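You operate a simulated robot arm through the tools that you are given. There is no shell and no other tool. Be economical: measure what you need, move in short steps, check, and stop when the job is done.

You are at the controls of a simulated two-armed robot. One attempt, no reset.

TASK
Set the office, hall, kitchen and library knobs to the latest start that their cards allow.
Fine: the time on the card less its hours of heating; then switch the start panel on.
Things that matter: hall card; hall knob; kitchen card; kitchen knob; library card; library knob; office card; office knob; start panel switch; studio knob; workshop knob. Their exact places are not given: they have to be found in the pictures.

It is judged by the outcome, as a careful person would: the job done as asked, and still so three seconds after it is handed in. It fails if anything else is knocked over, pushed out of place, dropped, spilled or broken.

THE ROBOT
Two 7-joint arms with fingered hands on one trunk, on a base that drives. Base frame: it is fixed to the floor where the robot stands at the start and does not move with it; the origin is under the middle of the robot, x ahead of it, y to its left, z up. Units: mm, rad, N and s.
The left shoulder is at the start at [42, 174, 1121], the right one opposite. With the tool pointing down near the work surface each hand reaches from about 100 to 660 mm from the robot's upright axis, wherever it stands, measured 20 degrees to its own side. Places, roughly: hall card [-1800, -3700, 0]; hall knob [700, -100, 1200]; kitchen card [-1800, -3700, 0]; kitchen knob [800, -200, 1200]; library card [-1800, -3700, 0]; library knob [900, -400, 1200]; office card [-1800, -3700, 0]; office knob [600, 0, 1200]; start panel switch [900, -400, 1300]; studio knob [700, -100, 1200]; workshop knob [800, -300, 1200]. Payload 3.8 kg a hand.
Tool frame (each hand has its own): the origin (TCP) lies between the finger pads and is the grasp point; the fingertips stand 26 mm ahead of it; z points along the fingers, y is the line along which they close. The gripper opens to 132 mm. The gripper's body begins 73 mm behind the TCP. The gripper is a hand of 3 fingers: y runs from the thumb to the fingers, the wrist lies at [0, 0, -224] in the tool frame, and closing takes about 1.5 s.
Orientation is that of the tool frame in the base frame, as a unit quaternion [w, x, y, z]. With the fingers straight down and closing along the base's y, the tool's x points along the base's -x, its y along +y and its z along -z.

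THE INTERFACE
- The arms move only by the tool send_rows. It takes "left_targets", "right_targets" or both (then of equal length, played together; a hand with none holds still); each is a list of rows, each an object (a shift or turn left out is 0, a gripper value left out holds the last) with "dp": the shift along the tool's x, y, z in units of 150 mm (1.0 is 150 mm), a list of three; "rotation": the turn, a rotation vector about the tool's x, y, z in units of 60 degrees (1.0 is 60 degrees), a list of three; "hand": the closure in counts, from 0 (fully open) to 255 (shut). In form: [{"dp": [x, y, z], "rotation": [rx, ry, rz], "hand": hand}, ...]. A call has 1 to 12 rows; each row is the pose to reach, as a shift and turn from the pose commanded when the call began, along the tool's axes at that moment. A call with a number of a shift or a turn outside -1 to 1 is refused whole. Rows are played at 5 a second. More than 50 mm and 0.15 rad between two rows, or a gripper value outside its range, and nothing of the call is played. Where a pose cannot be reached the arm comes as near as it can. A force on the tool above 40 N (or 10 N above the force at the start of the call, whichever is more), or a blocked arm, ends the call early, and 0.2 s more pass. The fingers move at their own pace (about 108 mm/s each) and stop on an object; they squeeze with about 27 N. The grip force told is the motor's: it shows also when the fingers shut on nothing. Time passes only in rows, and 0.2 s behind the last, so rows that repeat a pose let the fingers close. The reply holds the time, the measured pose of the TCP, the force on the tool along the base axes, the opening and the grip force, in the units named above and with some noise, with the torque about the TCP (base axes, N m) and any sound that the robot's microphone picked up, and new pictures: "show" is both (left out), scene, wrist or none (wrist: the cameras of the hands that moved).
- Cameras (640 x 400 px; columns grow to the right, rows downward): "scene" is now at [192.9, -28.4, 1041]; the picture's right is [-0.36, -0.93, 0.00], its down [0.11, -0.04, -0.99] and it looks along [0.93, -0.35, 0.12] (base axes); focal length 254 px, centre (320, 200). "left" rides on the left gripper at [-62, 3, -92] in its tool frame; the picture's right is [-0.05, -1.00, 0.00], its down [0.83, -0.04, -0.56] and it looks along [0.55, -0.03, 0.83] (tool axes); focal length 230 px, centre (320, 200). "right" rides on the right gripper at [62, 3, -92] in its tool frame; the picture's right is [-0.05, 1.00, 0.00], its down [-0.83, -0.04, -0.56] and it looks along [-0.55, -0.03, 0.83] (tool axes); focal length 230 px, centre (320, 200).
- raise_lower(by): slides the trunk up (or, below 0, down) by that many mm; the arms and the scene camera ride with it, the base frame stays. It gives what a move gives, with no picture.
- roll_base(legs): drives the robot by 1 to 6 legs, each [ahead, left, turn to the left] in mm, mm and rad, along the robot's own axes; the way and the turn of a leg run together, so that a leg with both is an arc; at most 1500 mm and 3.142 rad a leg. The arms and the cameras ride along, it lands a little off, and it stops where it bumps. It gives what a move gives, and a new picture of the scene camera.
- set_grasp(shape, hand): the hand has 3 fingers and takes this shape, open, in about a second: jaw (thumb against the fingers, like two jaws); tri (thumb and two fingers); tip (a fingertip pinch); poke (one finger out to press); point (the index stretched); flat (the hand flat); cup (the hand cupped); fist (a fist). The gripper value then closes the fingers along that shape, each until it touches; the sizes above hold for jaw. It gives what a move gives, with no picture.
- head_to(pan, tilt): turns the head with the scene camera to pan (to the left, within 1.047 rad either way) and tilt (down, from -0.506 to 1.204), counted from straight ahead of the robot. It gives what a move gives, and a new picture of the scene camera.
- measure_at(camera, pixels): for up to 12 pixels [column, row] of the newest picture of that camera ("zoom" is the newest enlarged one), the place [x, y, z] in the base frame of the surface seen there, good to about 3 mm, but the place of the scene camera against the robot may be out by one fixed shift of up to 18 mm in any direction. No time passes.
- close_up(camera, box): a new picture of the part [left, top, right, bottom] of that camera's present view, enlarged. No time passes.
- job_done(): hands the job in; it is judged then, once.

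Work in short steps. Measure before you move; look again where a grasp or a placing could have gone wrong, and mend it. You have 80 turns and 260 pictures in all, those below and enlarged ones among them. Open the grippers and draw the arms clear of the work before you hand the job in, unless the task says otherwise; then end with one line.

The tools are called after "Call:" by a JSON object that holds its "op" and its "data". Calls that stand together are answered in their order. send_rows: Moves the arms, as the interface text tells. Its arguments: {"type":"object","properties":{"left_targets":{"type":"array"},"right_targets":{"type":"array"},"show":{"type":"string","enum":["both","scene","wrist","none"]}},"required":[]} The other tools are called the same way: raise_lower (by) slides the trunk up or down; set_grasp (shape, hand) gives the hand a shape; roll_base (legs) drives the base; head_to (pan, tilt) turns the head that bears the scene camera; measure_at (camera, pixels) gives the place of the surface under pixels of a picture; close_up (camera, box) takes an enlarged picture of a part of a camera's view; job_done () hands the job in.

At the start:

```text
time: 0.0
left_ee_pos: [433.1, 77.5, 1000.1]
left_tcp_rot: [-0.001, 0.0, 1.0, 0.0]
left_ft_force: [-0.6, -0.3, -0.1]
left_torque: [0.01, 0.02, 0.01]
left_finger_gap: 132.2
left_grip_force: 0.0
left_shape: jaw
right_ee_pos: [314.3, -307.3, 999.6]
right_tcp_rot: [0.0, 0.001, 1.0, 0.0]
right_ft_force: [-0.5, -0.7, -0.1]
right_torque: [-0.01, 0.0, 0.02]
right_finger_gap: 131.7
right_grip_force: 0.1
right_shape: jaw
trunk travel left (down, up): [-425.0, 57.0]
robot x, y, heading: [1.6, 0.7, -0.001]
head pan, tilt: [-0.363, -0.122]
```

scene: 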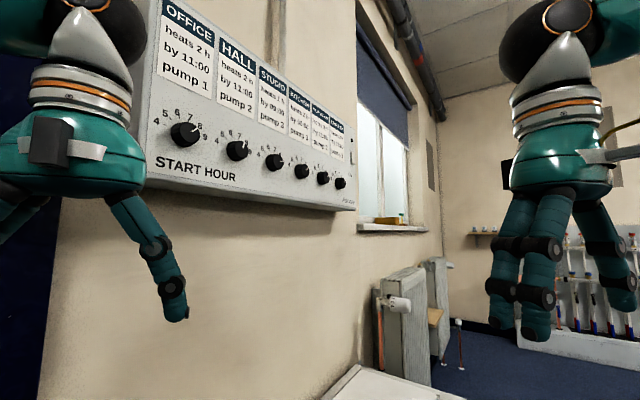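
right: 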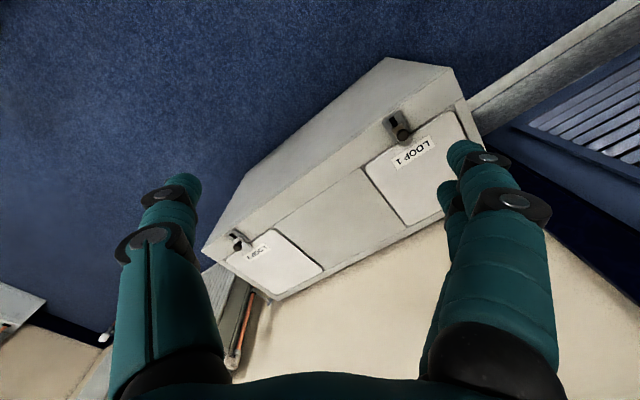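
left: 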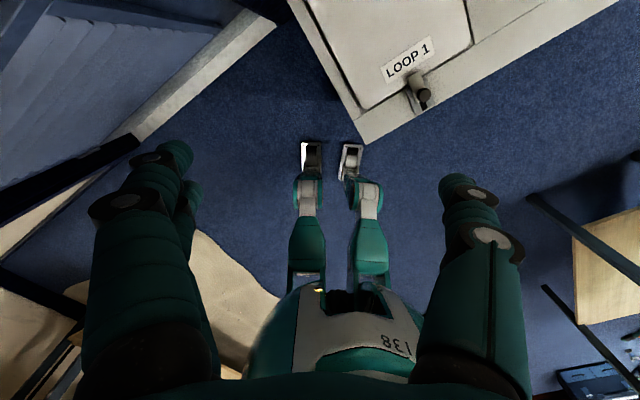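

The scene shows a panel with six knobs and labels above them (pixels 150-355 across). I enlarge it to read the labels.

Call:
{"op": "close_up", "data": {"camera": "scene", "box": [140, 0, 260, 200]}}

Call:
{"op": "close_up", "data": {"camera": "scene", "box": [250, 60, 370, 220]}}

```text
2.00 times, centred on (200, 100) of scene
```

zoom: 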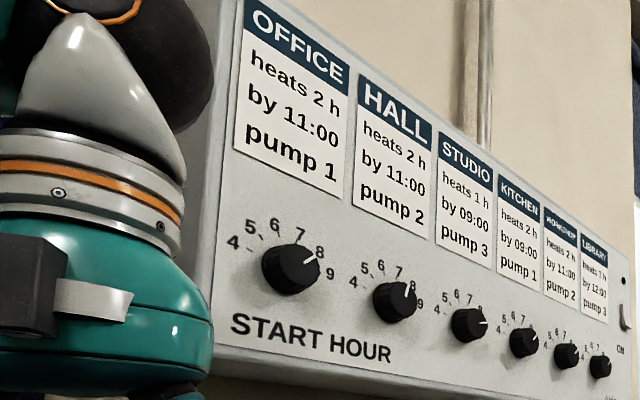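

```text
2.50 times, centred on (310, 140) of scene
```

zoom: 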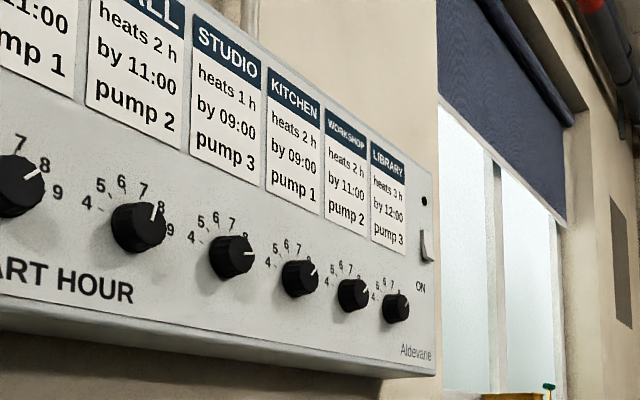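

The panel labels give times, but the cards are listed as being around [-1800,-3700]. I measure what is around the robot before driving, including the table seen in the left camera at (610,270), and look right with the head.

Call:
{"op": "measure_at", "data": {"camera": "left", "pixels": [[610, 250], [580, 220], [535, 200], [600, 380], [550, 290], [30, 300], [230, 270], [410, 80]]}}

Call:
{"op": "head_to", "data": {"pan": -1.04, "tilt": 0.3}}

Call:
{"op": "measure_at", "data": {"camera": "scene", "pixels": [[100, 200], [200, 200], [320, 200], [320, 300], [450, 200], [550, 200], [320, 380], [550, 350]]}}

Call:
{"op": "head_to", "data": {"pan": 1.04, "tilt": 0.3}}

```text
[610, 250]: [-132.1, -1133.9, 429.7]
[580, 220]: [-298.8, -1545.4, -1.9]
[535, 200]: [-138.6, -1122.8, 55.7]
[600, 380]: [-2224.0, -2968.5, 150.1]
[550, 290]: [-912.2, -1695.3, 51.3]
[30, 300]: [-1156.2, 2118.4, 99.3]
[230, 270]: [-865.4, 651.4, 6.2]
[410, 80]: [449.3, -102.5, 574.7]
```

```text
time: 1.1
left_ee_pos: [432.9, 77.6, 999.7]
left_tcp_rot: [0.0, -0.001, 1.0, 0.0]
left_ft_force: [0.8, -0.2, 0.1]
left_torque: [0.01, 0.0, -0.02]
left_finger_gap: 131.9
left_grip_force: 0.0
left_shape: jaw
right_ee_pos: [314.7, -307.5, 1000.8]
right_tcp_rot: [0.001, 0.0, 1.0, -0.001]
right_ft_force: [-1.0, 0.0, 0.3]
right_torque: [0.02, 0.02, -0.02]
right_finger_gap: 132.0
right_grip_force: 0.1
right_shape: jaw
trunk travel left (down, up): [-425.0, 57.0]
robot x, y, heading: [-2.2, 0.8, 0.002]
head pan, tilt: [-1.04, 0.3]
```

scene: 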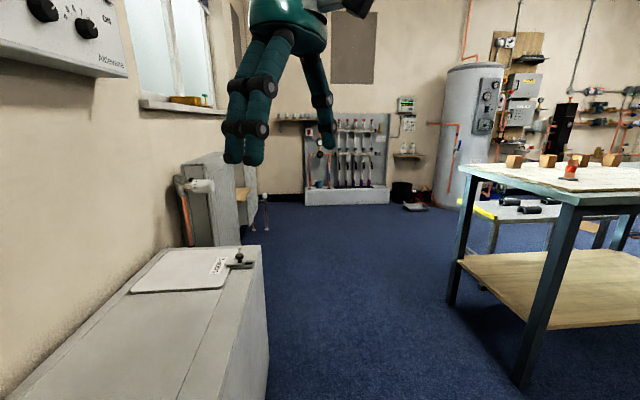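

```text
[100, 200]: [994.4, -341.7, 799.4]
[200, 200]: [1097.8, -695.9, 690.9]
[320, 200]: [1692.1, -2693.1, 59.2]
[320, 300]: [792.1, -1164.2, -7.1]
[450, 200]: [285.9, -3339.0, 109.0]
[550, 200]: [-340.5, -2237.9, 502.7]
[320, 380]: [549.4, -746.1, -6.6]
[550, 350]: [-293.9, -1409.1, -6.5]
```

```text
time: 3.0
left_ee_pos: [432.6, 77.4, 1000.0]
left_tcp_rot: [0.0, 0.001, 1.0, 0.0]
left_ft_force: [-0.4, -0.2, 0.4]
left_torque: [-0.03, 0.0, 0.0]
left_finger_gap: 132.1
left_grip_force: 0.0
left_shape: jaw
right_ee_pos: [313.7, -307.4, 998.7]
right_tcp_rot: [0.001, 0.0, 1.0, 0.001]
right_ft_force: [-0.5, 0.7, 0.5]
right_torque: [-0.01, -0.01, -0.01]
right_finger_gap: 132.1
right_grip_force: 0.0
right_shape: jaw
trunk travel left (down, up): [-425.0, 57.0]
robot x, y, heading: [1.2, -0.8, -0.0]
head pan, tilt: [1.04, 0.3]
```

scene: 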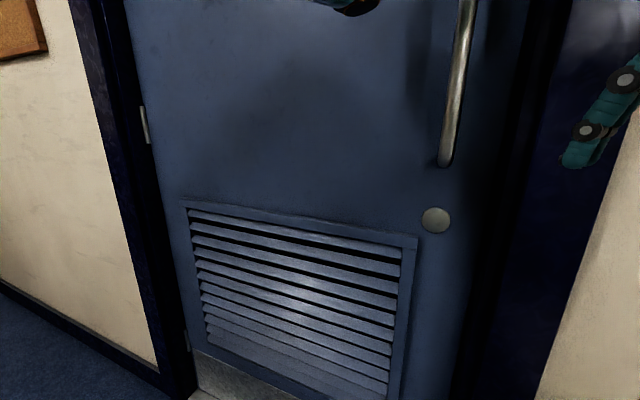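

Floor is open to the right and the workbench begins about 1.1 m away. I back off from the panel, then turn right to see the rest of the room.

Call:
{"op": "roll_base", "data": {"legs": [[-250, 0, 0], [0, 0, -1.2]]}}

Call:
{"op": "head_to", "data": {"pan": -1.0, "tilt": 0.25}}

Call:
{"op": "head_to", "data": {"pan": -0.4, "tilt": 0.25}}

```text
time: 7.8
left_ee_pos: [-15.4, -371.3, 999.9]
left_tcp_rot: [0.0, 0.556, 0.831, 0.0]
left_ft_force: [0.3, -0.1, 0.1]
left_torque: [-0.02, 0.01, -0.02]
left_finger_gap: 132.1
left_grip_force: 0.1
left_shape: jaw
right_ee_pos: [-415.4, -407.5, 1000.2]
right_tcp_rot: [-0.001, 0.557, 0.831, 0.0]
right_ft_force: [-0.2, -0.1, -0.2]
right_torque: [0.02, -0.02, -0.02]
right_finger_gap: 132.1
right_grip_force: 0.0
right_shape: jaw
trunk travel left (down, up): [-425.0, 57.0]
robot x, y, heading: [-253.4, 1.4, -1.182]
head pan, tilt: [1.04, 0.3]
```

scene: 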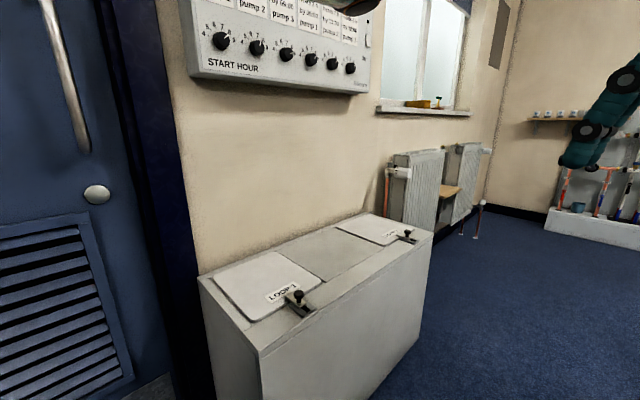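

```text
time: 9.8
left_ee_pos: [-14.4, -371.4, 1000.2]
left_tcp_rot: [0.0, 0.556, 0.831, 0.0]
left_ft_force: [0.7, -0.6, 0.0]
left_torque: [0.01, 0.01, -0.02]
left_finger_gap: 132.0
left_grip_force: 0.1
left_shape: jaw
right_ee_pos: [-416.5, -407.9, 999.5]
right_tcp_rot: [0.0, 0.557, 0.831, 0.0]
right_ft_force: [1.0, -0.2, 0.0]
right_torque: [0.03, 0.05, -0.02]
right_finger_gap: 131.7
right_grip_force: 0.1
right_shape: jaw
trunk travel left (down, up): [-425.0, 57.0]
robot x, y, heading: [-250.4, -0.9, -1.181]
head pan, tilt: [-1.0, 0.25]
```

scene: 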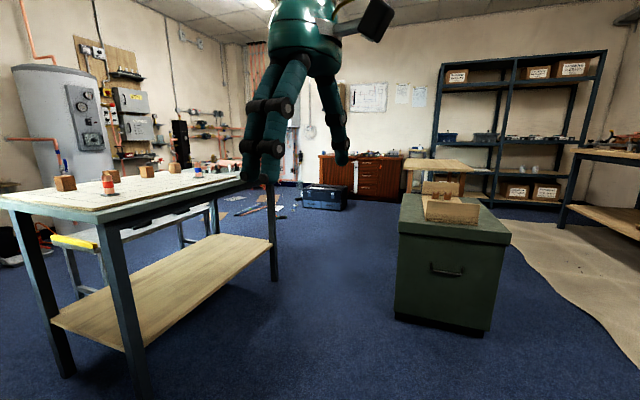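

```text
time: 10.8
left_ee_pos: [-14.4, -371.0, 1000.2]
left_tcp_rot: [0.0, 0.556, 0.831, 0.0]
left_ft_force: [1.1, 0.8, 1.0]
left_torque: [-0.02, 0.01, 0.0]
left_finger_gap: 131.7
left_grip_force: 0.0
left_shape: jaw
right_ee_pos: [-416.4, -407.4, 999.2]
right_tcp_rot: [0.0, 0.557, 0.83, 0.001]
right_ft_force: [0.2, -0.4, -0.6]
right_torque: [0.0, -0.01, 0.0]
right_finger_gap: 131.8
right_grip_force: 0.1
right_shape: jaw
trunk travel left (down, up): [-425.0, 57.0]
robot x, y, heading: [-248.9, 3.4, -1.183]
head pan, tilt: [-0.4, 0.25]
```

scene: 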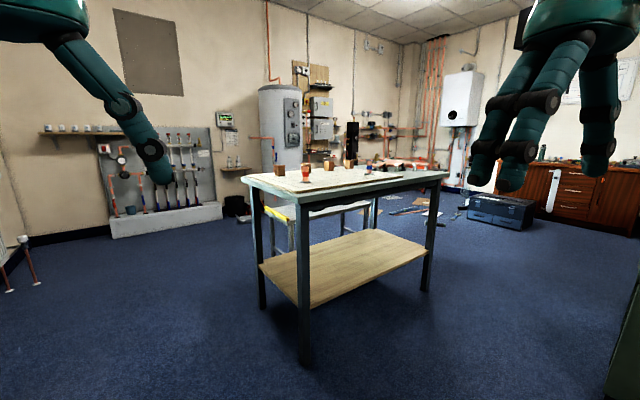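

Loose items lie on the floor beyond the bench around (410,205). I enlarge and measure that area.

Call:
{"op": "close_up", "data": {"camera": "scene", "box": [360, 150, 520, 250]}}

Call:
{"op": "measure_at", "data": {"camera": "scene", "pixels": [[400, 211], [425, 202], [415, 165], [435, 212], [500, 215], [455, 215], [320, 300], [300, 360]]}}

```text
4.00 times, centred on (440, 200) of scene
```

zoom: 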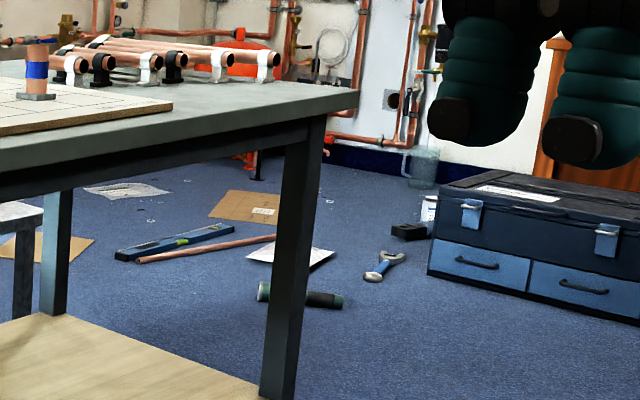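

```text
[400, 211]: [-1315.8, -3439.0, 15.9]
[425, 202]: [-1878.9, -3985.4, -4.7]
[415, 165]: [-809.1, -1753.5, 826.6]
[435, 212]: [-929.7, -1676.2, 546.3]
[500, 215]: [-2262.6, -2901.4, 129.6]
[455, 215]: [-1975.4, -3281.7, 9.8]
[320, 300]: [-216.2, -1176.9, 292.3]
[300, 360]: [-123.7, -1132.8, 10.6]
```

A white sheet lies on the floor near [-1800,-3700], mostly hidden by the bench leg. I look right again to measure the gap between the bench and the green cabinet.

Call:
{"op": "head_to", "data": {"pan": -0.85, "tilt": 0.3}}

Call:
{"op": "measure_at", "data": {"camera": "scene", "pixels": [[240, 155], [200, 195], [190, 290], [340, 300], [355, 220], [430, 225], [340, 190], [260, 380], [310, 230], [420, 330]]}}

```text
time: 11.7
left_ee_pos: [-15.4, -371.2, 1000.2]
left_tcp_rot: [0.001, 0.557, 0.831, 0.0]
left_ft_force: [0.2, 0.6, 0.4]
left_torque: [0.01, 0.0, 0.01]
left_finger_gap: 131.8
left_grip_force: 0.0
left_shape: jaw
right_ee_pos: [-415.5, -407.1, 1001.3]
right_tcp_rot: [0.0, 0.557, 0.83, 0.0]
right_ft_force: [0.4, 0.7, -0.7]
right_torque: [0.01, -0.05, -0.01]
right_finger_gap: 131.7
right_grip_force: 0.1
right_shape: jaw
trunk travel left (down, up): [-425.0, 57.0]
robot x, y, heading: [-250.7, -1.9, -1.185]
head pan, tilt: [-0.85, 0.3]
```

scene: 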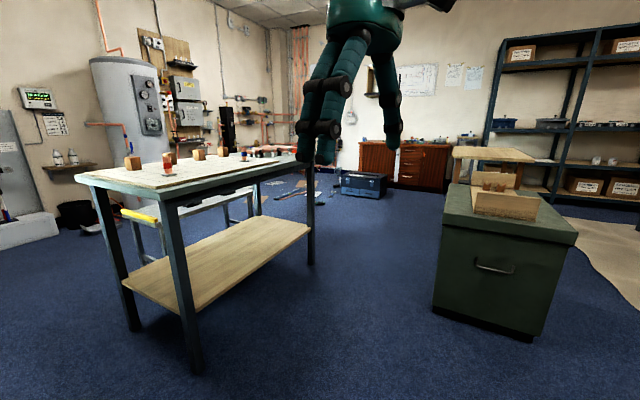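

```text
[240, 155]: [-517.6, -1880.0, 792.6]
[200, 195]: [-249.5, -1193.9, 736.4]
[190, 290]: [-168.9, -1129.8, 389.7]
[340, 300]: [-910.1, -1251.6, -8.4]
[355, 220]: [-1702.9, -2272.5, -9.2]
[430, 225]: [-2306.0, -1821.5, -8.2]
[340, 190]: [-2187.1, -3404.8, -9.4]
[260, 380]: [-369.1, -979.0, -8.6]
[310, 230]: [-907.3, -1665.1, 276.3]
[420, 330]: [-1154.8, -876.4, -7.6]
```

I need the cabinet's footprint to plan the gap, so I measure its edges and top objects.

Call:
{"op": "measure_at", "data": {"camera": "scene", "pixels": [[437, 300], [437, 220], [448, 190], [525, 335], [572, 238], [570, 205], [455, 165], [500, 175], [455, 150], [530, 155], [312, 180]]}}

```text
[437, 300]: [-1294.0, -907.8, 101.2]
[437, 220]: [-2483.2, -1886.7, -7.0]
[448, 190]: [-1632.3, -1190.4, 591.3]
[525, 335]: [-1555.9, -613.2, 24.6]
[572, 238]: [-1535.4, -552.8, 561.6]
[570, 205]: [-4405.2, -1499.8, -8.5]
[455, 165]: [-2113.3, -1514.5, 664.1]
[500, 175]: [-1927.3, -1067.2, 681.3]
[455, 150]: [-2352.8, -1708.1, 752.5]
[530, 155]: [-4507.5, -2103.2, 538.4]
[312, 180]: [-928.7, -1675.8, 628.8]
```

The gap between bench corner (-910,-1670) and cabinet corner (-1290,-908) is about 850 mm. I drive through its middle to near (-1500,-1750) and face the sheet.

Call:
{"op": "roll_base", "data": {"legs": [[0, 0, -0.934], [1055, 0, 0], [0, 0, -0.141]]}}

Call:
{"op": "head_to", "data": {"pan": 0.0, "tilt": 0.5}}

```text
time: 20.3
left_ee_pos: [-1034.0, -1302.4, 999.9]
left_tcp_rot: [0.0, 0.905, 0.426, 0.0]
left_ft_force: [-0.2, -0.2, 0.5]
left_torque: [0.03, 0.0, -0.02]
left_finger_gap: 131.7
left_grip_force: 0.1
left_shape: jaw
right_ee_pos: [-1255.3, -964.9, 1000.3]
right_tcp_rot: [0.0, 0.905, 0.426, 0.0]
right_ft_force: [-0.1, 0.5, 0.0]
right_torque: [0.0, 0.03, 0.01]
right_finger_gap: 132.1
right_grip_force: 0.0
right_shape: jaw
trunk travel left (down, up): [-425.0, 57.0]
robot x, y, heading: [-817.0, -916.6, -2.267]
head pan, tilt: [-0.85, 0.3]
```

scene: 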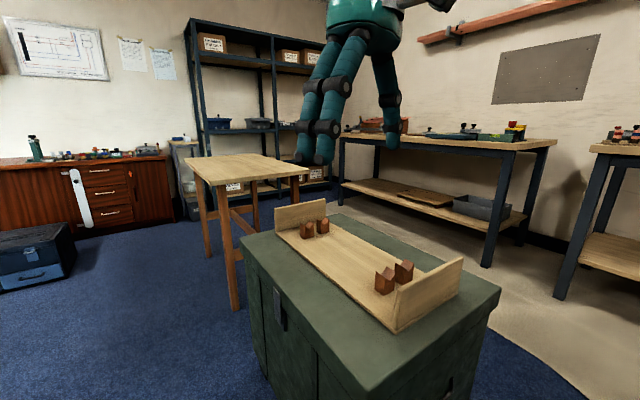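

```text
time: 21.4
left_ee_pos: [-1033.5, -1302.3, 999.1]
left_tcp_rot: [-0.001, 0.905, 0.426, 0.0]
left_ft_force: [0.3, -0.3, 0.4]
left_torque: [-0.03, 0.0, -0.01]
left_finger_gap: 132.0
left_grip_force: 0.1
left_shape: jaw
right_ee_pos: [-1255.2, -964.8, 1001.1]
right_tcp_rot: [0.0, 0.905, 0.426, 0.0]
right_ft_force: [0.3, 0.4, 0.0]
right_torque: [-0.01, 0.01, -0.01]
right_finger_gap: 132.1
right_grip_force: 0.0
right_shape: jaw
trunk travel left (down, up): [-425.0, 57.0]
robot x, y, heading: [-818.8, -919.0, -2.263]
head pan, tilt: [0.0, 0.499]
```

scene: 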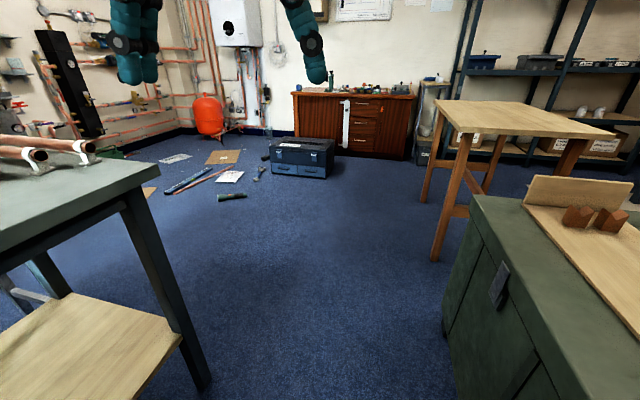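

The path ahead is open and the white sheet at (230,176) is visible. I enlarge it and measure it before deciding how close to go.

Call:
{"op": "close_up", "data": {"camera": "scene", "box": [190, 150, 270, 200]}}

Call:
{"op": "measure_at", "data": {"camera": "scene", "pixels": [[230, 176], [232, 196], [224, 155], [176, 158], [200, 176]]}}

Call:
{"op": "roll_base", "data": {"legs": [[1080, 0, 0], [0, 0, 0.5]]}}

```text
8.00 times, centred on (230, 175) of scene
```

zoom: 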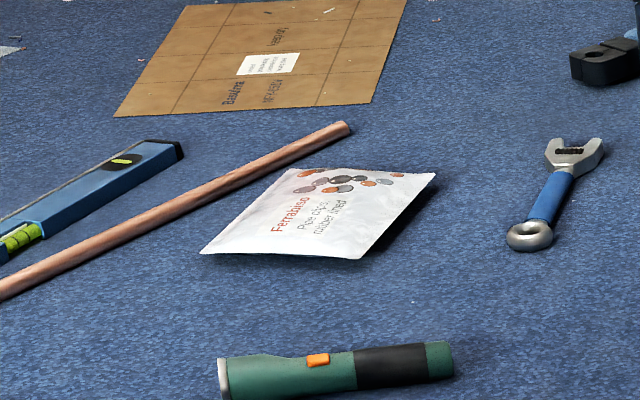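

```text
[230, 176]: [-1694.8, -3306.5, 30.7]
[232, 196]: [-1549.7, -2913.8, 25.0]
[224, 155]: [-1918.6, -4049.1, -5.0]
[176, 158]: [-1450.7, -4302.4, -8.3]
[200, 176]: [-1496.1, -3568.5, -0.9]
```

```text
time: 28.4
left_ee_pos: [-1504.4, -2188.8, 999.2]
left_tcp_rot: [0.0, 0.771, 0.637, 0.0]
left_ft_force: [-0.1, 0.0, 0.2]
left_torque: [0.0, 0.0, -0.02]
left_finger_gap: 132.0
left_grip_force: 0.1
left_shape: jaw
right_ee_pos: [-1860.5, -1998.3, 999.6]
right_tcp_rot: [0.001, 0.771, 0.637, 0.0]
right_ft_force: [-0.8, -1.0, -0.2]
right_torque: [0.0, 0.01, 0.02]
right_finger_gap: 132.1
right_grip_force: 0.1
right_shape: jaw
trunk travel left (down, up): [-425.0, 57.0]
robot x, y, heading: [-1497.5, -1748.0, -1.762]
head pan, tilt: [0.0, 0.499]
```

scene: 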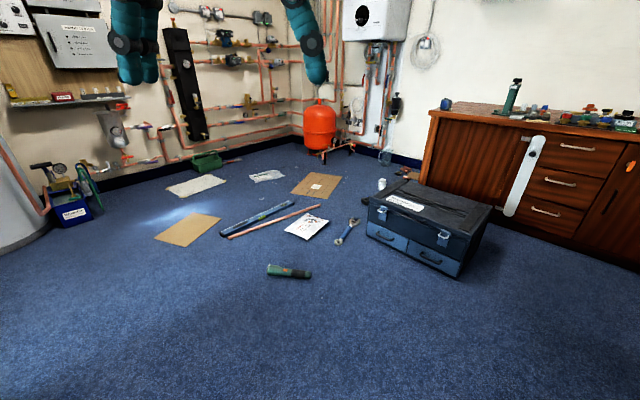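

The sheet is only a packet of pipe clips. I enlarge the other papers here before concluding that the panel labels are the cards.

Call:
{"op": "close_up", "data": {"camera": "scene", "box": [150, 160, 350, 285]}}

Call:
{"op": "close_up", "data": {"camera": "scene", "box": [350, 150, 500, 244]}}

Call:
{"op": "head_to", "data": {"pan": 0.6, "tilt": 0.1}}

Call:
{"op": "head_to", "data": {"pan": -0.6, "tilt": 0.0}}

```text
3.20 times, centred on (250, 222) of scene
```

zoom: 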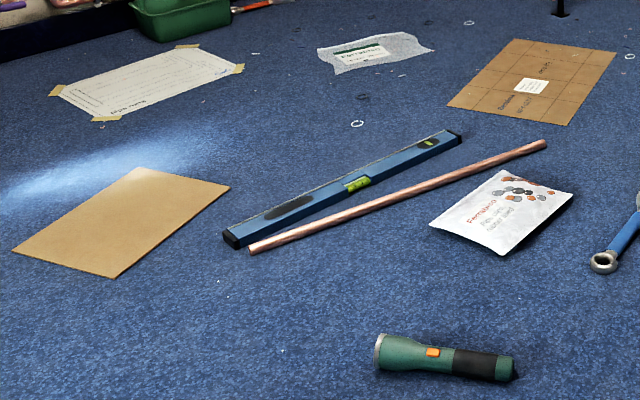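

```text
4.26 times, centred on (425, 197) of scene
```

zoom: 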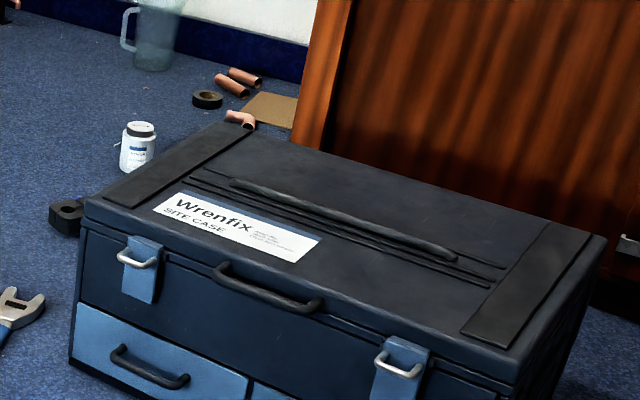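

```text
time: 29.4
left_ee_pos: [-1504.0, -2187.6, 1000.1]
left_tcp_rot: [0.0, 0.77, 0.638, 0.001]
left_ft_force: [0.1, -0.2, -0.9]
left_torque: [0.01, -0.01, 0.0]
left_finger_gap: 131.8
left_grip_force: 0.0
left_shape: jaw
right_ee_pos: [-1859.8, -1999.6, 1000.1]
right_tcp_rot: [0.0, 0.77, 0.638, 0.0]
right_ft_force: [0.3, 0.5, 0.6]
right_torque: [-0.02, 0.0, 0.0]
right_finger_gap: 132.1
right_grip_force: 0.1
right_shape: jaw
trunk travel left (down, up): [-425.0, 57.0]
robot x, y, heading: [-1499.0, -1745.0, -1.762]
head pan, tilt: [0.6, 0.099]
```

scene: 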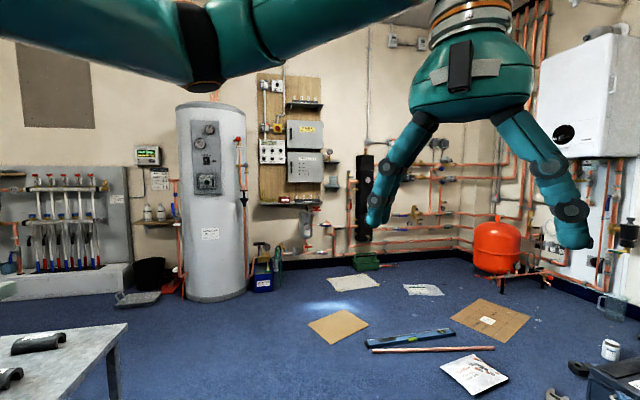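

```text
time: 30.8
left_ee_pos: [-1503.3, -2187.7, 999.5]
left_tcp_rot: [-0.001, 0.771, 0.637, -0.001]
left_ft_force: [0.7, 0.7, 0.1]
left_torque: [0.03, -0.02, 0.0]
left_finger_gap: 132.1
left_grip_force: 0.0
left_shape: jaw
right_ee_pos: [-1859.3, -1998.1, 999.3]
right_tcp_rot: [0.0, 0.771, 0.637, 0.0]
right_ft_force: [-0.2, 0.2, 0.2]
right_torque: [0.02, -0.03, -0.02]
right_finger_gap: 131.7
right_grip_force: 0.1
right_shape: jaw
trunk travel left (down, up): [-425.0, 57.0]
robot x, y, heading: [-1502.9, -1747.1, -1.764]
head pan, tilt: [-0.6, 0.0]
```

scene: 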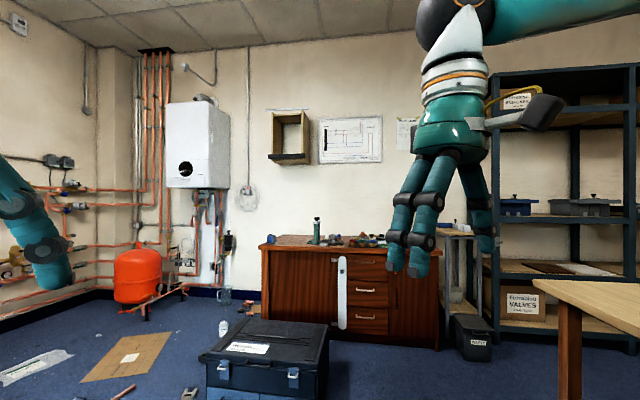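

I enlarge the wall papers at (350,140) and (405,135) for any rule about pumps or times.

Call:
{"op": "close_up", "data": {"camera": "scene", "box": [310, 105, 430, 180]}}

Call:
{"op": "head_to", "data": {"pan": 0.6, "tilt": 0.3}}

Call:
{"op": "close_up", "data": {"camera": "scene", "box": [120, 70, 220, 132]}}

Call:
{"op": "close_up", "data": {"camera": "scene", "box": [320, 190, 460, 277]}}

Call:
{"op": "close_up", "data": {"camera": "scene", "box": [250, 40, 350, 102]}}

```text
5.33 times, centred on (370, 142) of scene
```

zoom: 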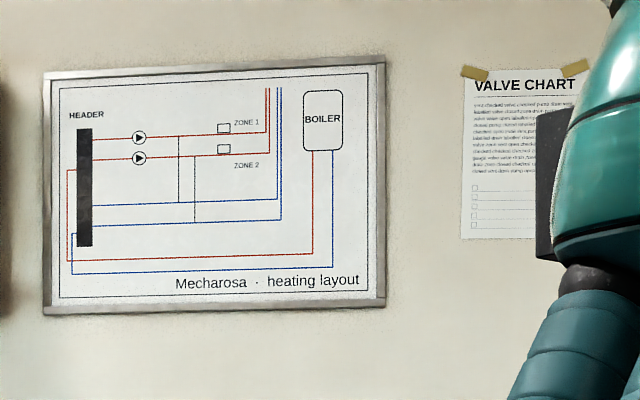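

```text
time: 32.2
left_ee_pos: [-1504.6, -2188.4, 999.9]
left_tcp_rot: [0.0, 0.771, 0.637, 0.0]
left_ft_force: [-0.9, -0.3, -1.0]
left_torque: [0.0, 0.0, 0.01]
left_finger_gap: 131.9
left_grip_force: 0.1
left_shape: jaw
right_ee_pos: [-1860.3, -1999.6, 1000.6]
right_tcp_rot: [0.0, 0.771, 0.637, 0.0]
right_ft_force: [0.6, 0.4, 0.5]
right_torque: [0.04, -0.01, -0.01]
right_finger_gap: 131.9
right_grip_force: 0.0
right_shape: jaw
trunk travel left (down, up): [-425.0, 57.0]
robot x, y, heading: [-1496.8, -1749.5, -1.759]
head pan, tilt: [0.6, 0.3]
```

scene: 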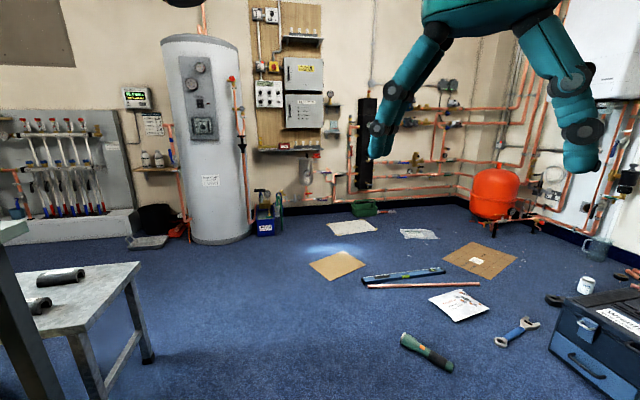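

```text
6.40 times, centred on (170, 101) of scene
```

zoom: 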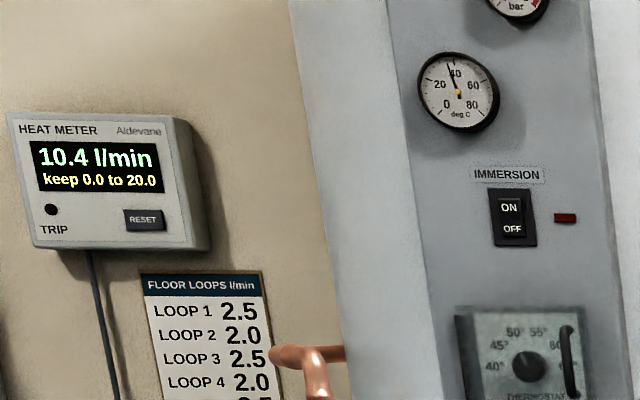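

```text
4.57 times, centred on (390, 234) of scene
```

zoom: 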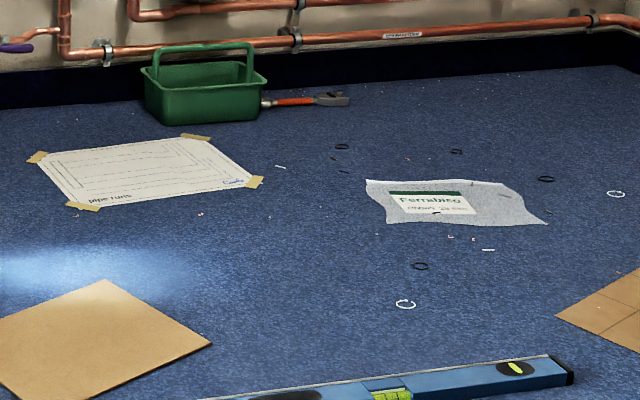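

```text
6.40 times, centred on (300, 71) of scene
```

zoom: 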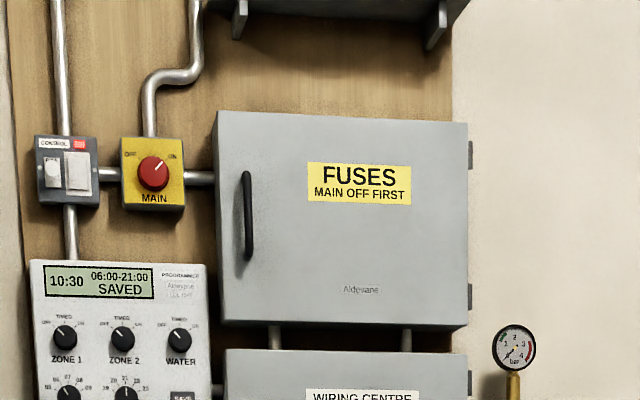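

No other cards exist in the room; the labels above the knobs on the start panel are the cards. I drive back the same way and turn to face the panel.

Call:
{"op": "roll_base", "data": {"legs": [[0, 0, -0.503], [-1080, 0, 0], [0, 0, 0.145], [-900, 0, 0]]}}

Call:
{"op": "roll_base", "data": {"legs": [[0, 0, 2.4]]}}

Call:
{"op": "head_to", "data": {"pan": 0.2, "tilt": 0.0}}

```text
time: 44.1
left_ee_pos: [-515.7, -548.6, 999.6]
left_tcp_rot: [-0.001, 0.868, 0.496, -0.001]
left_ft_force: [-0.2, -0.3, -0.3]
left_torque: [0.0, 0.01, -0.03]
left_finger_gap: 131.8
left_grip_force: 0.0
left_shape: jaw
right_ee_pos: [-786.9, -251.2, 999.7]
right_tcp_rot: [0.0, 0.869, 0.496, 0.0]
right_ft_force: [-0.1, 0.7, 1.0]
right_torque: [0.02, -0.02, -0.01]
right_finger_gap: 131.6
right_grip_force: 0.0
right_shape: jaw
trunk travel left (down, up): [-425.0, 57.0]
robot x, y, heading: [-364.1, -137.5, -2.108]
head pan, tilt: [0.6, 0.3]
```

scene: 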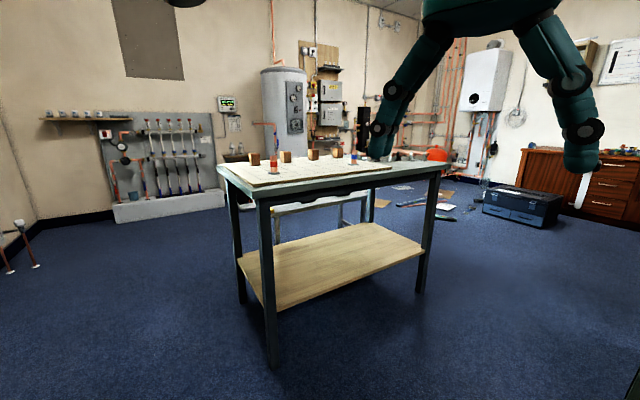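

```text
time: 50.1
left_ee_pos: [34.1, 51.7, 1000.6]
left_tcp_rot: [0.0, -0.133, 0.991, 0.0]
left_ft_force: [0.1, -0.5, 0.5]
left_torque: [0.0, -0.02, 0.04]
left_finger_gap: 131.9
left_grip_force: 0.1
left_shape: jaw
right_ee_pos: [21.3, -351.1, 1000.6]
right_tcp_rot: [-0.001, -0.133, 0.991, 0.001]
right_ft_force: [-0.1, 0.0, -0.5]
right_torque: [0.04, -0.02, -0.02]
right_finger_gap: 131.9
right_grip_force: 0.1
right_shape: jaw
trunk travel left (down, up): [-425.0, 57.0]
robot x, y, heading: [-362.3, -136.0, 0.267]
head pan, tilt: [0.6, 0.3]
```

scene: 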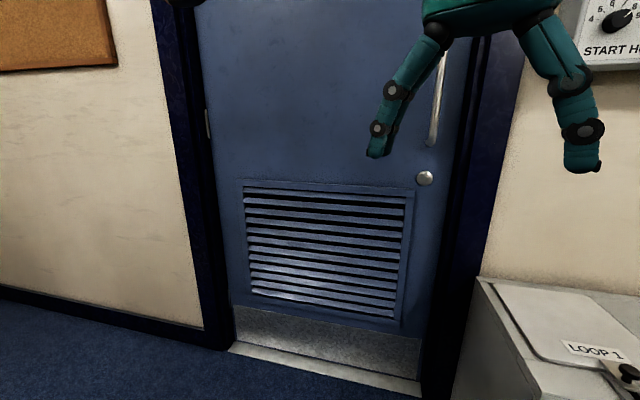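

```text
time: 51.0
left_ee_pos: [33.2, 53.0, 1000.4]
left_tcp_rot: [0.001, -0.133, 0.991, 0.0]
left_ft_force: [0.2, 0.6, 0.0]
left_torque: [0.0, -0.01, -0.02]
left_finger_gap: 131.8
left_grip_force: 0.0
left_shape: jaw
right_ee_pos: [20.8, -350.5, 1000.2]
right_tcp_rot: [0.001, -0.133, 0.991, 0.0]
right_ft_force: [0.3, 0.3, 0.1]
right_torque: [0.02, -0.04, 0.03]
right_finger_gap: 131.8
right_grip_force: 0.0
right_shape: jaw
trunk travel left (down, up): [-425.0, 57.0]
robot x, y, heading: [-358.0, -136.5, 0.266]
head pan, tilt: [0.201, 0.0]
```

scene: 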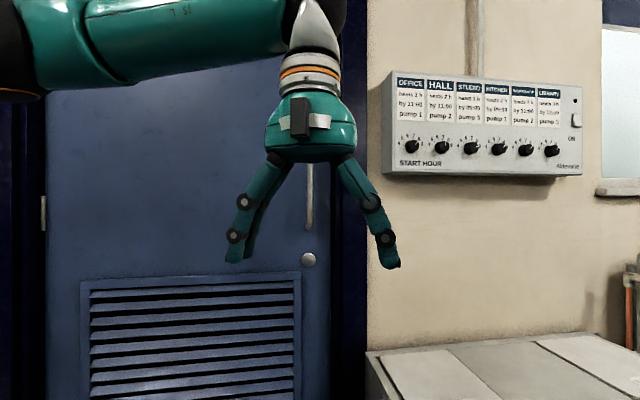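

The whole panel is now in view at (390-580, 75-180). I enlarge it and measure the knobs, the panel face and the switch.

Call:
{"op": "close_up", "data": {"camera": "scene", "box": [385, 70, 489, 135]}}

Call:
{"op": "close_up", "data": {"camera": "scene", "box": [480, 75, 592, 145]}}

Call:
{"op": "close_up", "data": {"camera": "scene", "box": [383, 72, 591, 202]}}

Call:
{"op": "measure_at", "data": {"camera": "scene", "pixels": [[411, 147], [442, 147], [470, 148], [498, 149], [525, 150], [551, 151], [577, 120], [575, 150], [400, 170], [576, 102], [480, 170], [500, 250]]}}

```text
6.15 times, centred on (437, 102) of scene
```

zoom: 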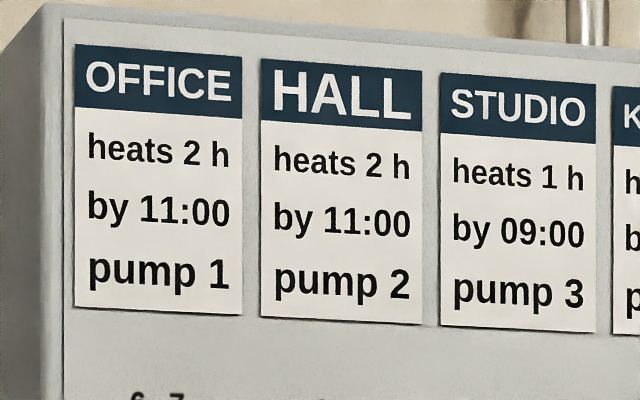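

```text
5.71 times, centred on (536, 110) of scene
```

zoom: 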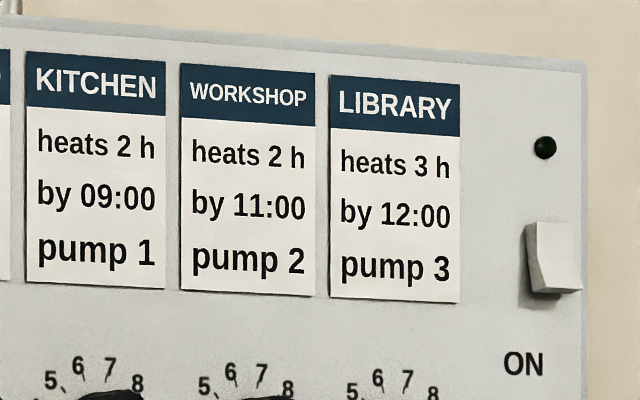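

```text
3.08 times, centred on (487, 137) of scene
```

zoom: 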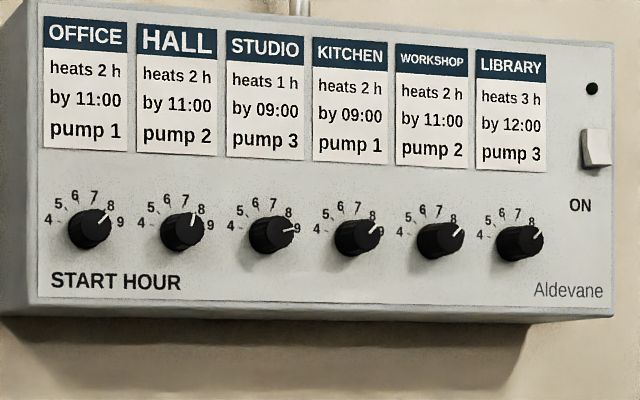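

```text
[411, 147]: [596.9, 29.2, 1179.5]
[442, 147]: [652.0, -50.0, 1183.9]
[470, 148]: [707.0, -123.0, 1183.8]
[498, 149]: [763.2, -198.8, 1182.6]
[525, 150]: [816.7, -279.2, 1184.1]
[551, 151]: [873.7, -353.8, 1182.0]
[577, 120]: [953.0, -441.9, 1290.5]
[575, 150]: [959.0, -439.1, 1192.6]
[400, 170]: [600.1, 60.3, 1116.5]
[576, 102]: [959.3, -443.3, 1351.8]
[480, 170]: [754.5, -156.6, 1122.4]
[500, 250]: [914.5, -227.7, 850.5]
```

Cards: office 2 h by 11 → 9, hall 2 h by 11 → 9, kitchen 2 h by 9 → 7, library 3 h by 12 → 9. Panel face lies at n≈519 with normal heading 0.626, and knobs are 94.5 mm apart at z≈1183. I drive square to the panel about 620 mm off it.

Call:
{"op": "roll_base", "data": {"legs": [[0, 0, 0.36], [270, 0, 0], [0, -655, 0]]}}

Call:
{"op": "head_to", "data": {"pan": 0.0, "tilt": -0.2}}

```text
time: 59.9
left_ee_pos: [552.1, -211.8, 998.6]
left_tcp_rot: [0.0, -0.306, 0.952, 0.0]
left_ft_force: [-1.1, 0.0, 0.3]
left_torque: [0.0, 0.02, -0.01]
left_finger_gap: 131.9
left_grip_force: 0.1
left_shape: jaw
right_ee_pos: [680.0, -592.4, 1000.7]
right_tcp_rot: [0.0, -0.306, 0.952, 0.0]
right_ft_force: [-0.4, 0.3, -1.1]
right_torque: [0.01, -0.04, 0.01]
right_finger_gap: 131.8
right_grip_force: 0.1
right_shape: jaw
trunk travel left (down, up): [-425.0, 57.0]
robot x, y, heading: [247.4, -523.6, 0.62]
head pan, tilt: [0.201, 0.0]
```

scene: 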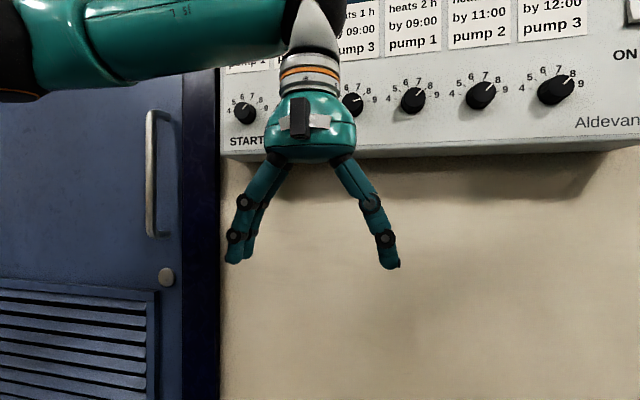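

```text
time: 60.6
left_ee_pos: [552.0, -210.7, 999.8]
left_tcp_rot: [0.0, -0.307, 0.952, 0.0]
left_ft_force: [-0.1, 0.1, 0.1]
left_torque: [0.0, 0.01, -0.01]
left_finger_gap: 131.7
left_grip_force: 0.0
left_shape: jaw
right_ee_pos: [679.5, -592.1, 1000.2]
right_tcp_rot: [0.0, -0.306, 0.952, 0.0]
right_ft_force: [0.3, 0.2, -0.1]
right_torque: [0.02, 0.01, 0.06]
right_finger_gap: 131.7
right_grip_force: 0.1
right_shape: jaw
trunk travel left (down, up): [-425.0, 57.0]
robot x, y, heading: [244.2, -524.5, 0.617]
head pan, tilt: [0.0, -0.201]
```

scene: 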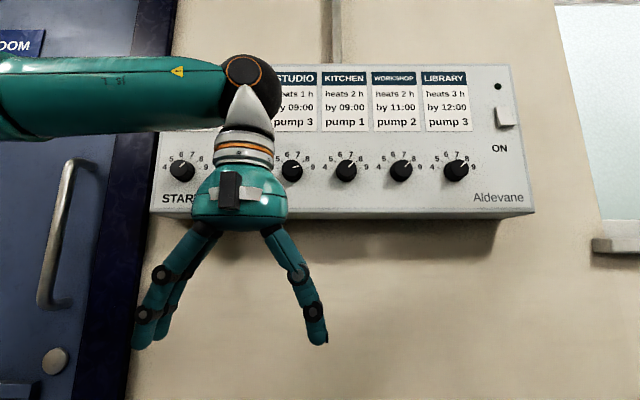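

Now square to the panel. I enlarge the knobs at (290-460,170) to read pointers and scale angles, and measure positions for a better panel fit.

Call:
{"op": "close_up", "data": {"camera": "scene", "box": [320, 140, 416, 200]}}

Call:
{"op": "close_up", "data": {"camera": "scene", "box": [420, 130, 540, 205]}}

Call:
{"op": "measure_at", "data": {"camera": "scene", "pixels": [[180, 171], [292, 170], [346, 170], [401, 170], [457, 170], [180, 208], [300, 205], [480, 190], [510, 80], [505, 110], [505, 123], [320, 140]]}}

```text
6.67 times, centred on (368, 170) of scene
```

zoom: 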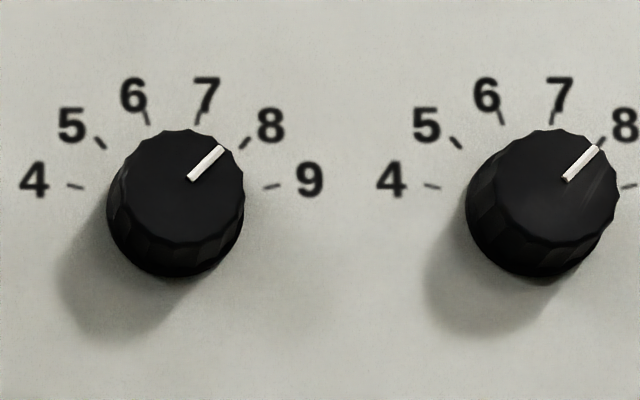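

```text
5.33 times, centred on (480, 168) of scene
```

zoom: 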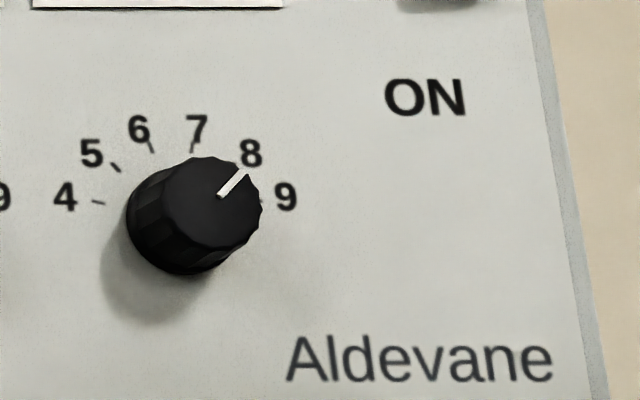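

```text
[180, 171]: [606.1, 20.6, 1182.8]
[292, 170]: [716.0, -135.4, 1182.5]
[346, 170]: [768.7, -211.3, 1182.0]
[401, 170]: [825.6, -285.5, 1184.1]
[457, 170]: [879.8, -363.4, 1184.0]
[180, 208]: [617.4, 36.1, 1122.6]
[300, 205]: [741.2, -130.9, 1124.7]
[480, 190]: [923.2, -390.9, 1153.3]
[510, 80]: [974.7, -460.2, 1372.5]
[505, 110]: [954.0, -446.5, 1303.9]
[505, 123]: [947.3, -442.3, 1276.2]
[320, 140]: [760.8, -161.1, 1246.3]
```

Scale is 30° per hour (4 at −75°, 9 at +75°): office 8, kitchen 8, library 8, hall about 7. I now tilt the left hand from down to forward, lifting it a bit, in two calls.

Call:
{"op": "send_rows", "data": {"left_targets": [{"dp": [0, 0, -0.08], "rotation": [0, -0.09, 0]}, {"dp": [0, 0, -0.16], "rotation": [0, -0.18, 0]}, {"dp": [0, 0, -0.24], "rotation": [0, -0.27, 0]}, {"dp": [0, 0, -0.32], "rotation": [0, -0.36, 0]}, {"dp": [0, 0, -0.4], "rotation": [0, -0.45, 0]}, {"dp": [0, 0, -0.48], "rotation": [0, -0.54, 0]}, {"dp": [0, 0, -0.56], "rotation": [0, -0.63, 0]}, {"dp": [0, 0, -0.6], "rotation": [0, -0.75, 0]}], "show": "scene"}}

```text
time: 62.4
left_ee_pos: [551.2, -213.0, 1090.7]
left_tcp_rot: [0.364, -0.283, 0.879, 0.118]
left_ft_force: [-0.6, -0.4, 0.8]
left_torque: [-0.02, 0.02, 0.01]
left_finger_gap: 131.7
left_grip_force: 0.1
left_shape: jaw
right_ee_pos: [679.0, -592.6, 999.6]
right_tcp_rot: [0.0, -0.306, 0.952, 0.0]
right_ft_force: [-0.1, -0.2, 0.6]
right_torque: [-0.01, -0.02, 0.0]
right_finger_gap: 131.9
right_grip_force: 0.1
right_shape: jaw
trunk travel left (down, up): [-425.0, 57.0]
robot x, y, heading: [242.5, -525.8, 0.622]
head pan, tilt: [0.0, -0.201]
```

scene: 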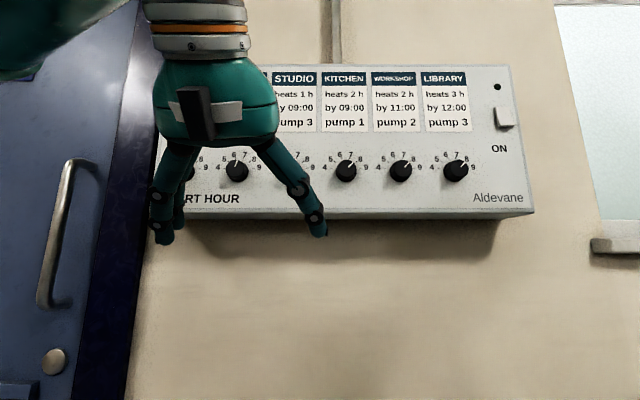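

Working as planned; the hall pointer at (238,165) reads about 7. I complete the other 45° with another 93 mm of lift.

Call:
{"op": "send_rows", "data": {"left_targets": [{"dp": [-0.055, 0, -0.055], "rotation": [0, -0.09, 0]}, {"dp": [-0.11, 0, -0.11], "rotation": [0, -0.18, 0]}, {"dp": [-0.165, 0, -0.165], "rotation": [0, -0.27, 0]}, {"dp": [-0.22, 0, -0.22], "rotation": [0, -0.36, 0]}, {"dp": [-0.275, 0, -0.275], "rotation": [0, -0.45, 0]}, {"dp": [-0.33, 0, -0.33], "rotation": [0, -0.54, 0]}, {"dp": [-0.385, 0, -0.385], "rotation": [0, -0.63, 0]}, {"dp": [-0.438, 0, -0.438], "rotation": [0, -0.75, 0]}, {"dp": [-0.438, 0, -0.438], "rotation": [0, -0.75, 0]}], "show": "both"}}

```text
time: 64.4
left_ee_pos: [586.9, -217.9, 1188.2]
left_tcp_rot: [0.674, -0.216, 0.673, 0.216]
left_ft_force: [-0.2, 0.3, 0.6]
left_torque: [0.01, 0.02, 0.01]
left_finger_gap: 132.0
left_grip_force: 0.1
left_shape: jaw
left hand out of reach, approached as far as the arm can: row 4, 5, 6, 7, 8, 9
right_ee_pos: [679.5, -592.2, 1000.0]
right_tcp_rot: [0.0, -0.306, 0.952, 0.001]
right_ft_force: [-1.0, 0.0, -0.8]
right_torque: [0.0, -0.01, 0.0]
right_finger_gap: 131.9
right_grip_force: 0.0
right_shape: jaw
trunk travel left (down, up): [-425.0, 57.0]
robot x, y, heading: [243.5, -528.0, 0.618]
head pan, tilt: [0.0, -0.201]
```

scene: 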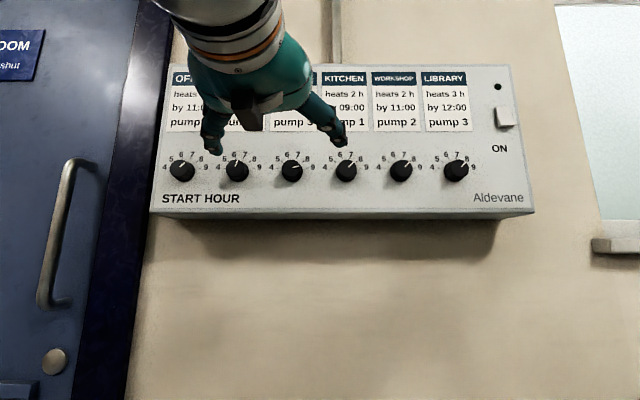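
left: 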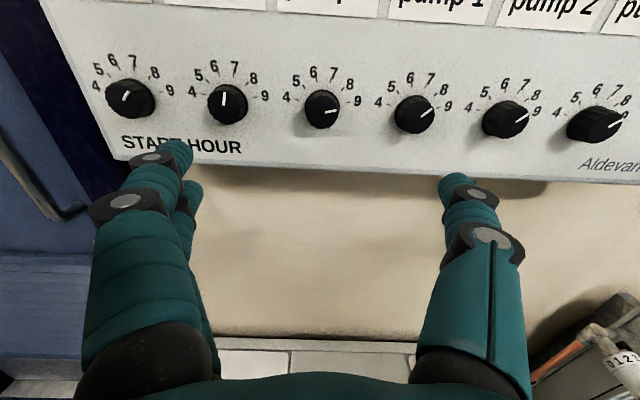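

The hand now points straight at the panel. The left wrist camera sees all six knobs; I measure their faces and panel points with it since it carries no offset.

Call:
{"op": "measure_at", "data": {"camera": "left", "pixels": [[129, 97], [227, 102], [322, 108], [414, 113], [506, 119], [593, 124], [200, 130], [350, 150], [550, 150], [180, 100], [275, 100], [460, 100]]}}

Call:
{"op": "close_up", "data": {"camera": "left", "box": [80, 40, 280, 165]}}

```text
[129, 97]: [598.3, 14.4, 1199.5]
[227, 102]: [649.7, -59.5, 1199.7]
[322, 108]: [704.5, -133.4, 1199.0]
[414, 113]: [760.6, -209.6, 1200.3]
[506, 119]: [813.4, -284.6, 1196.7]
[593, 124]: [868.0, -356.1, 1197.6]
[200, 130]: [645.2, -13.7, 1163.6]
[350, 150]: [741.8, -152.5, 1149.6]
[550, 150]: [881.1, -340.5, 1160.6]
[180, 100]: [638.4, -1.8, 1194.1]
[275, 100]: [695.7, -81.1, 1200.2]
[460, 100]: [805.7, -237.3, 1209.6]
```

```text
3.20 times, centred on (180, 102) of left
```

zoom: 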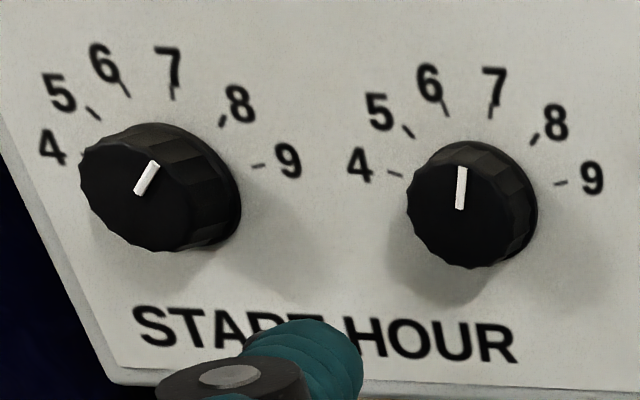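

Wrist camera puts the knobs at z≈1199, knob faces n≈494, panel face n≈515; hall at t≈428. I move the left hand to a stand-off in front of the hall knob with the fingers partly closed (about 65 mm) to clear the neighbours.

Call:
{"op": "send_rows", "data": {"left_targets": [{"dp": [-0.03, 0.12, 0.18], "hand": 130}, {"dp": [-0.06, 0.25, 0.37], "hand": 130}, {"dp": [-0.08, 0.37, 0.55], "hand": 130}, {"dp": [-0.1, 0.47, 0.7], "hand": 130}, {"dp": [-0.1, 0.47, 0.7], "hand": 130}, {"dp": [-0.1, 0.47, 0.7], "hand": 130}], "show": "both"}}

```text
time: 65.8
left_ee_pos: [627.9, -98.4, 1202.4]
left_tcp_rot: [0.673, -0.217, 0.673, 0.216]
left_ft_force: [-0.2, -0.2, 0.8]
left_torque: [0.02, -0.03, 0.01]
left_finger_gap: 65.3
left_grip_force: 0.1
left_shape: jaw
right_ee_pos: [678.5, -593.4, 1000.5]
right_tcp_rot: [0.0, -0.306, 0.952, 0.0]
right_ft_force: [-0.1, 0.0, 0.5]
right_torque: [-0.01, -0.01, 0.0]
right_finger_gap: 131.8
right_grip_force: 0.0
right_shape: jaw
trunk travel left (down, up): [-425.0, 57.0]
robot x, y, heading: [246.9, -524.7, 0.622]
head pan, tilt: [0.0, -0.201]
```

scene: 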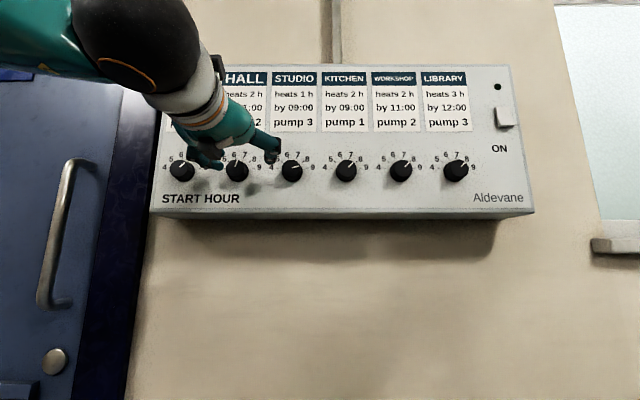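
left: 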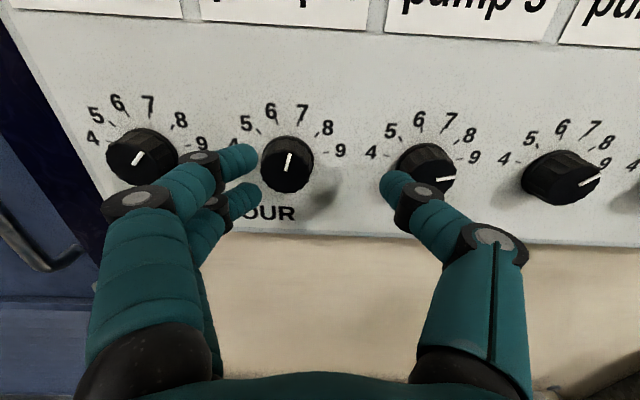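

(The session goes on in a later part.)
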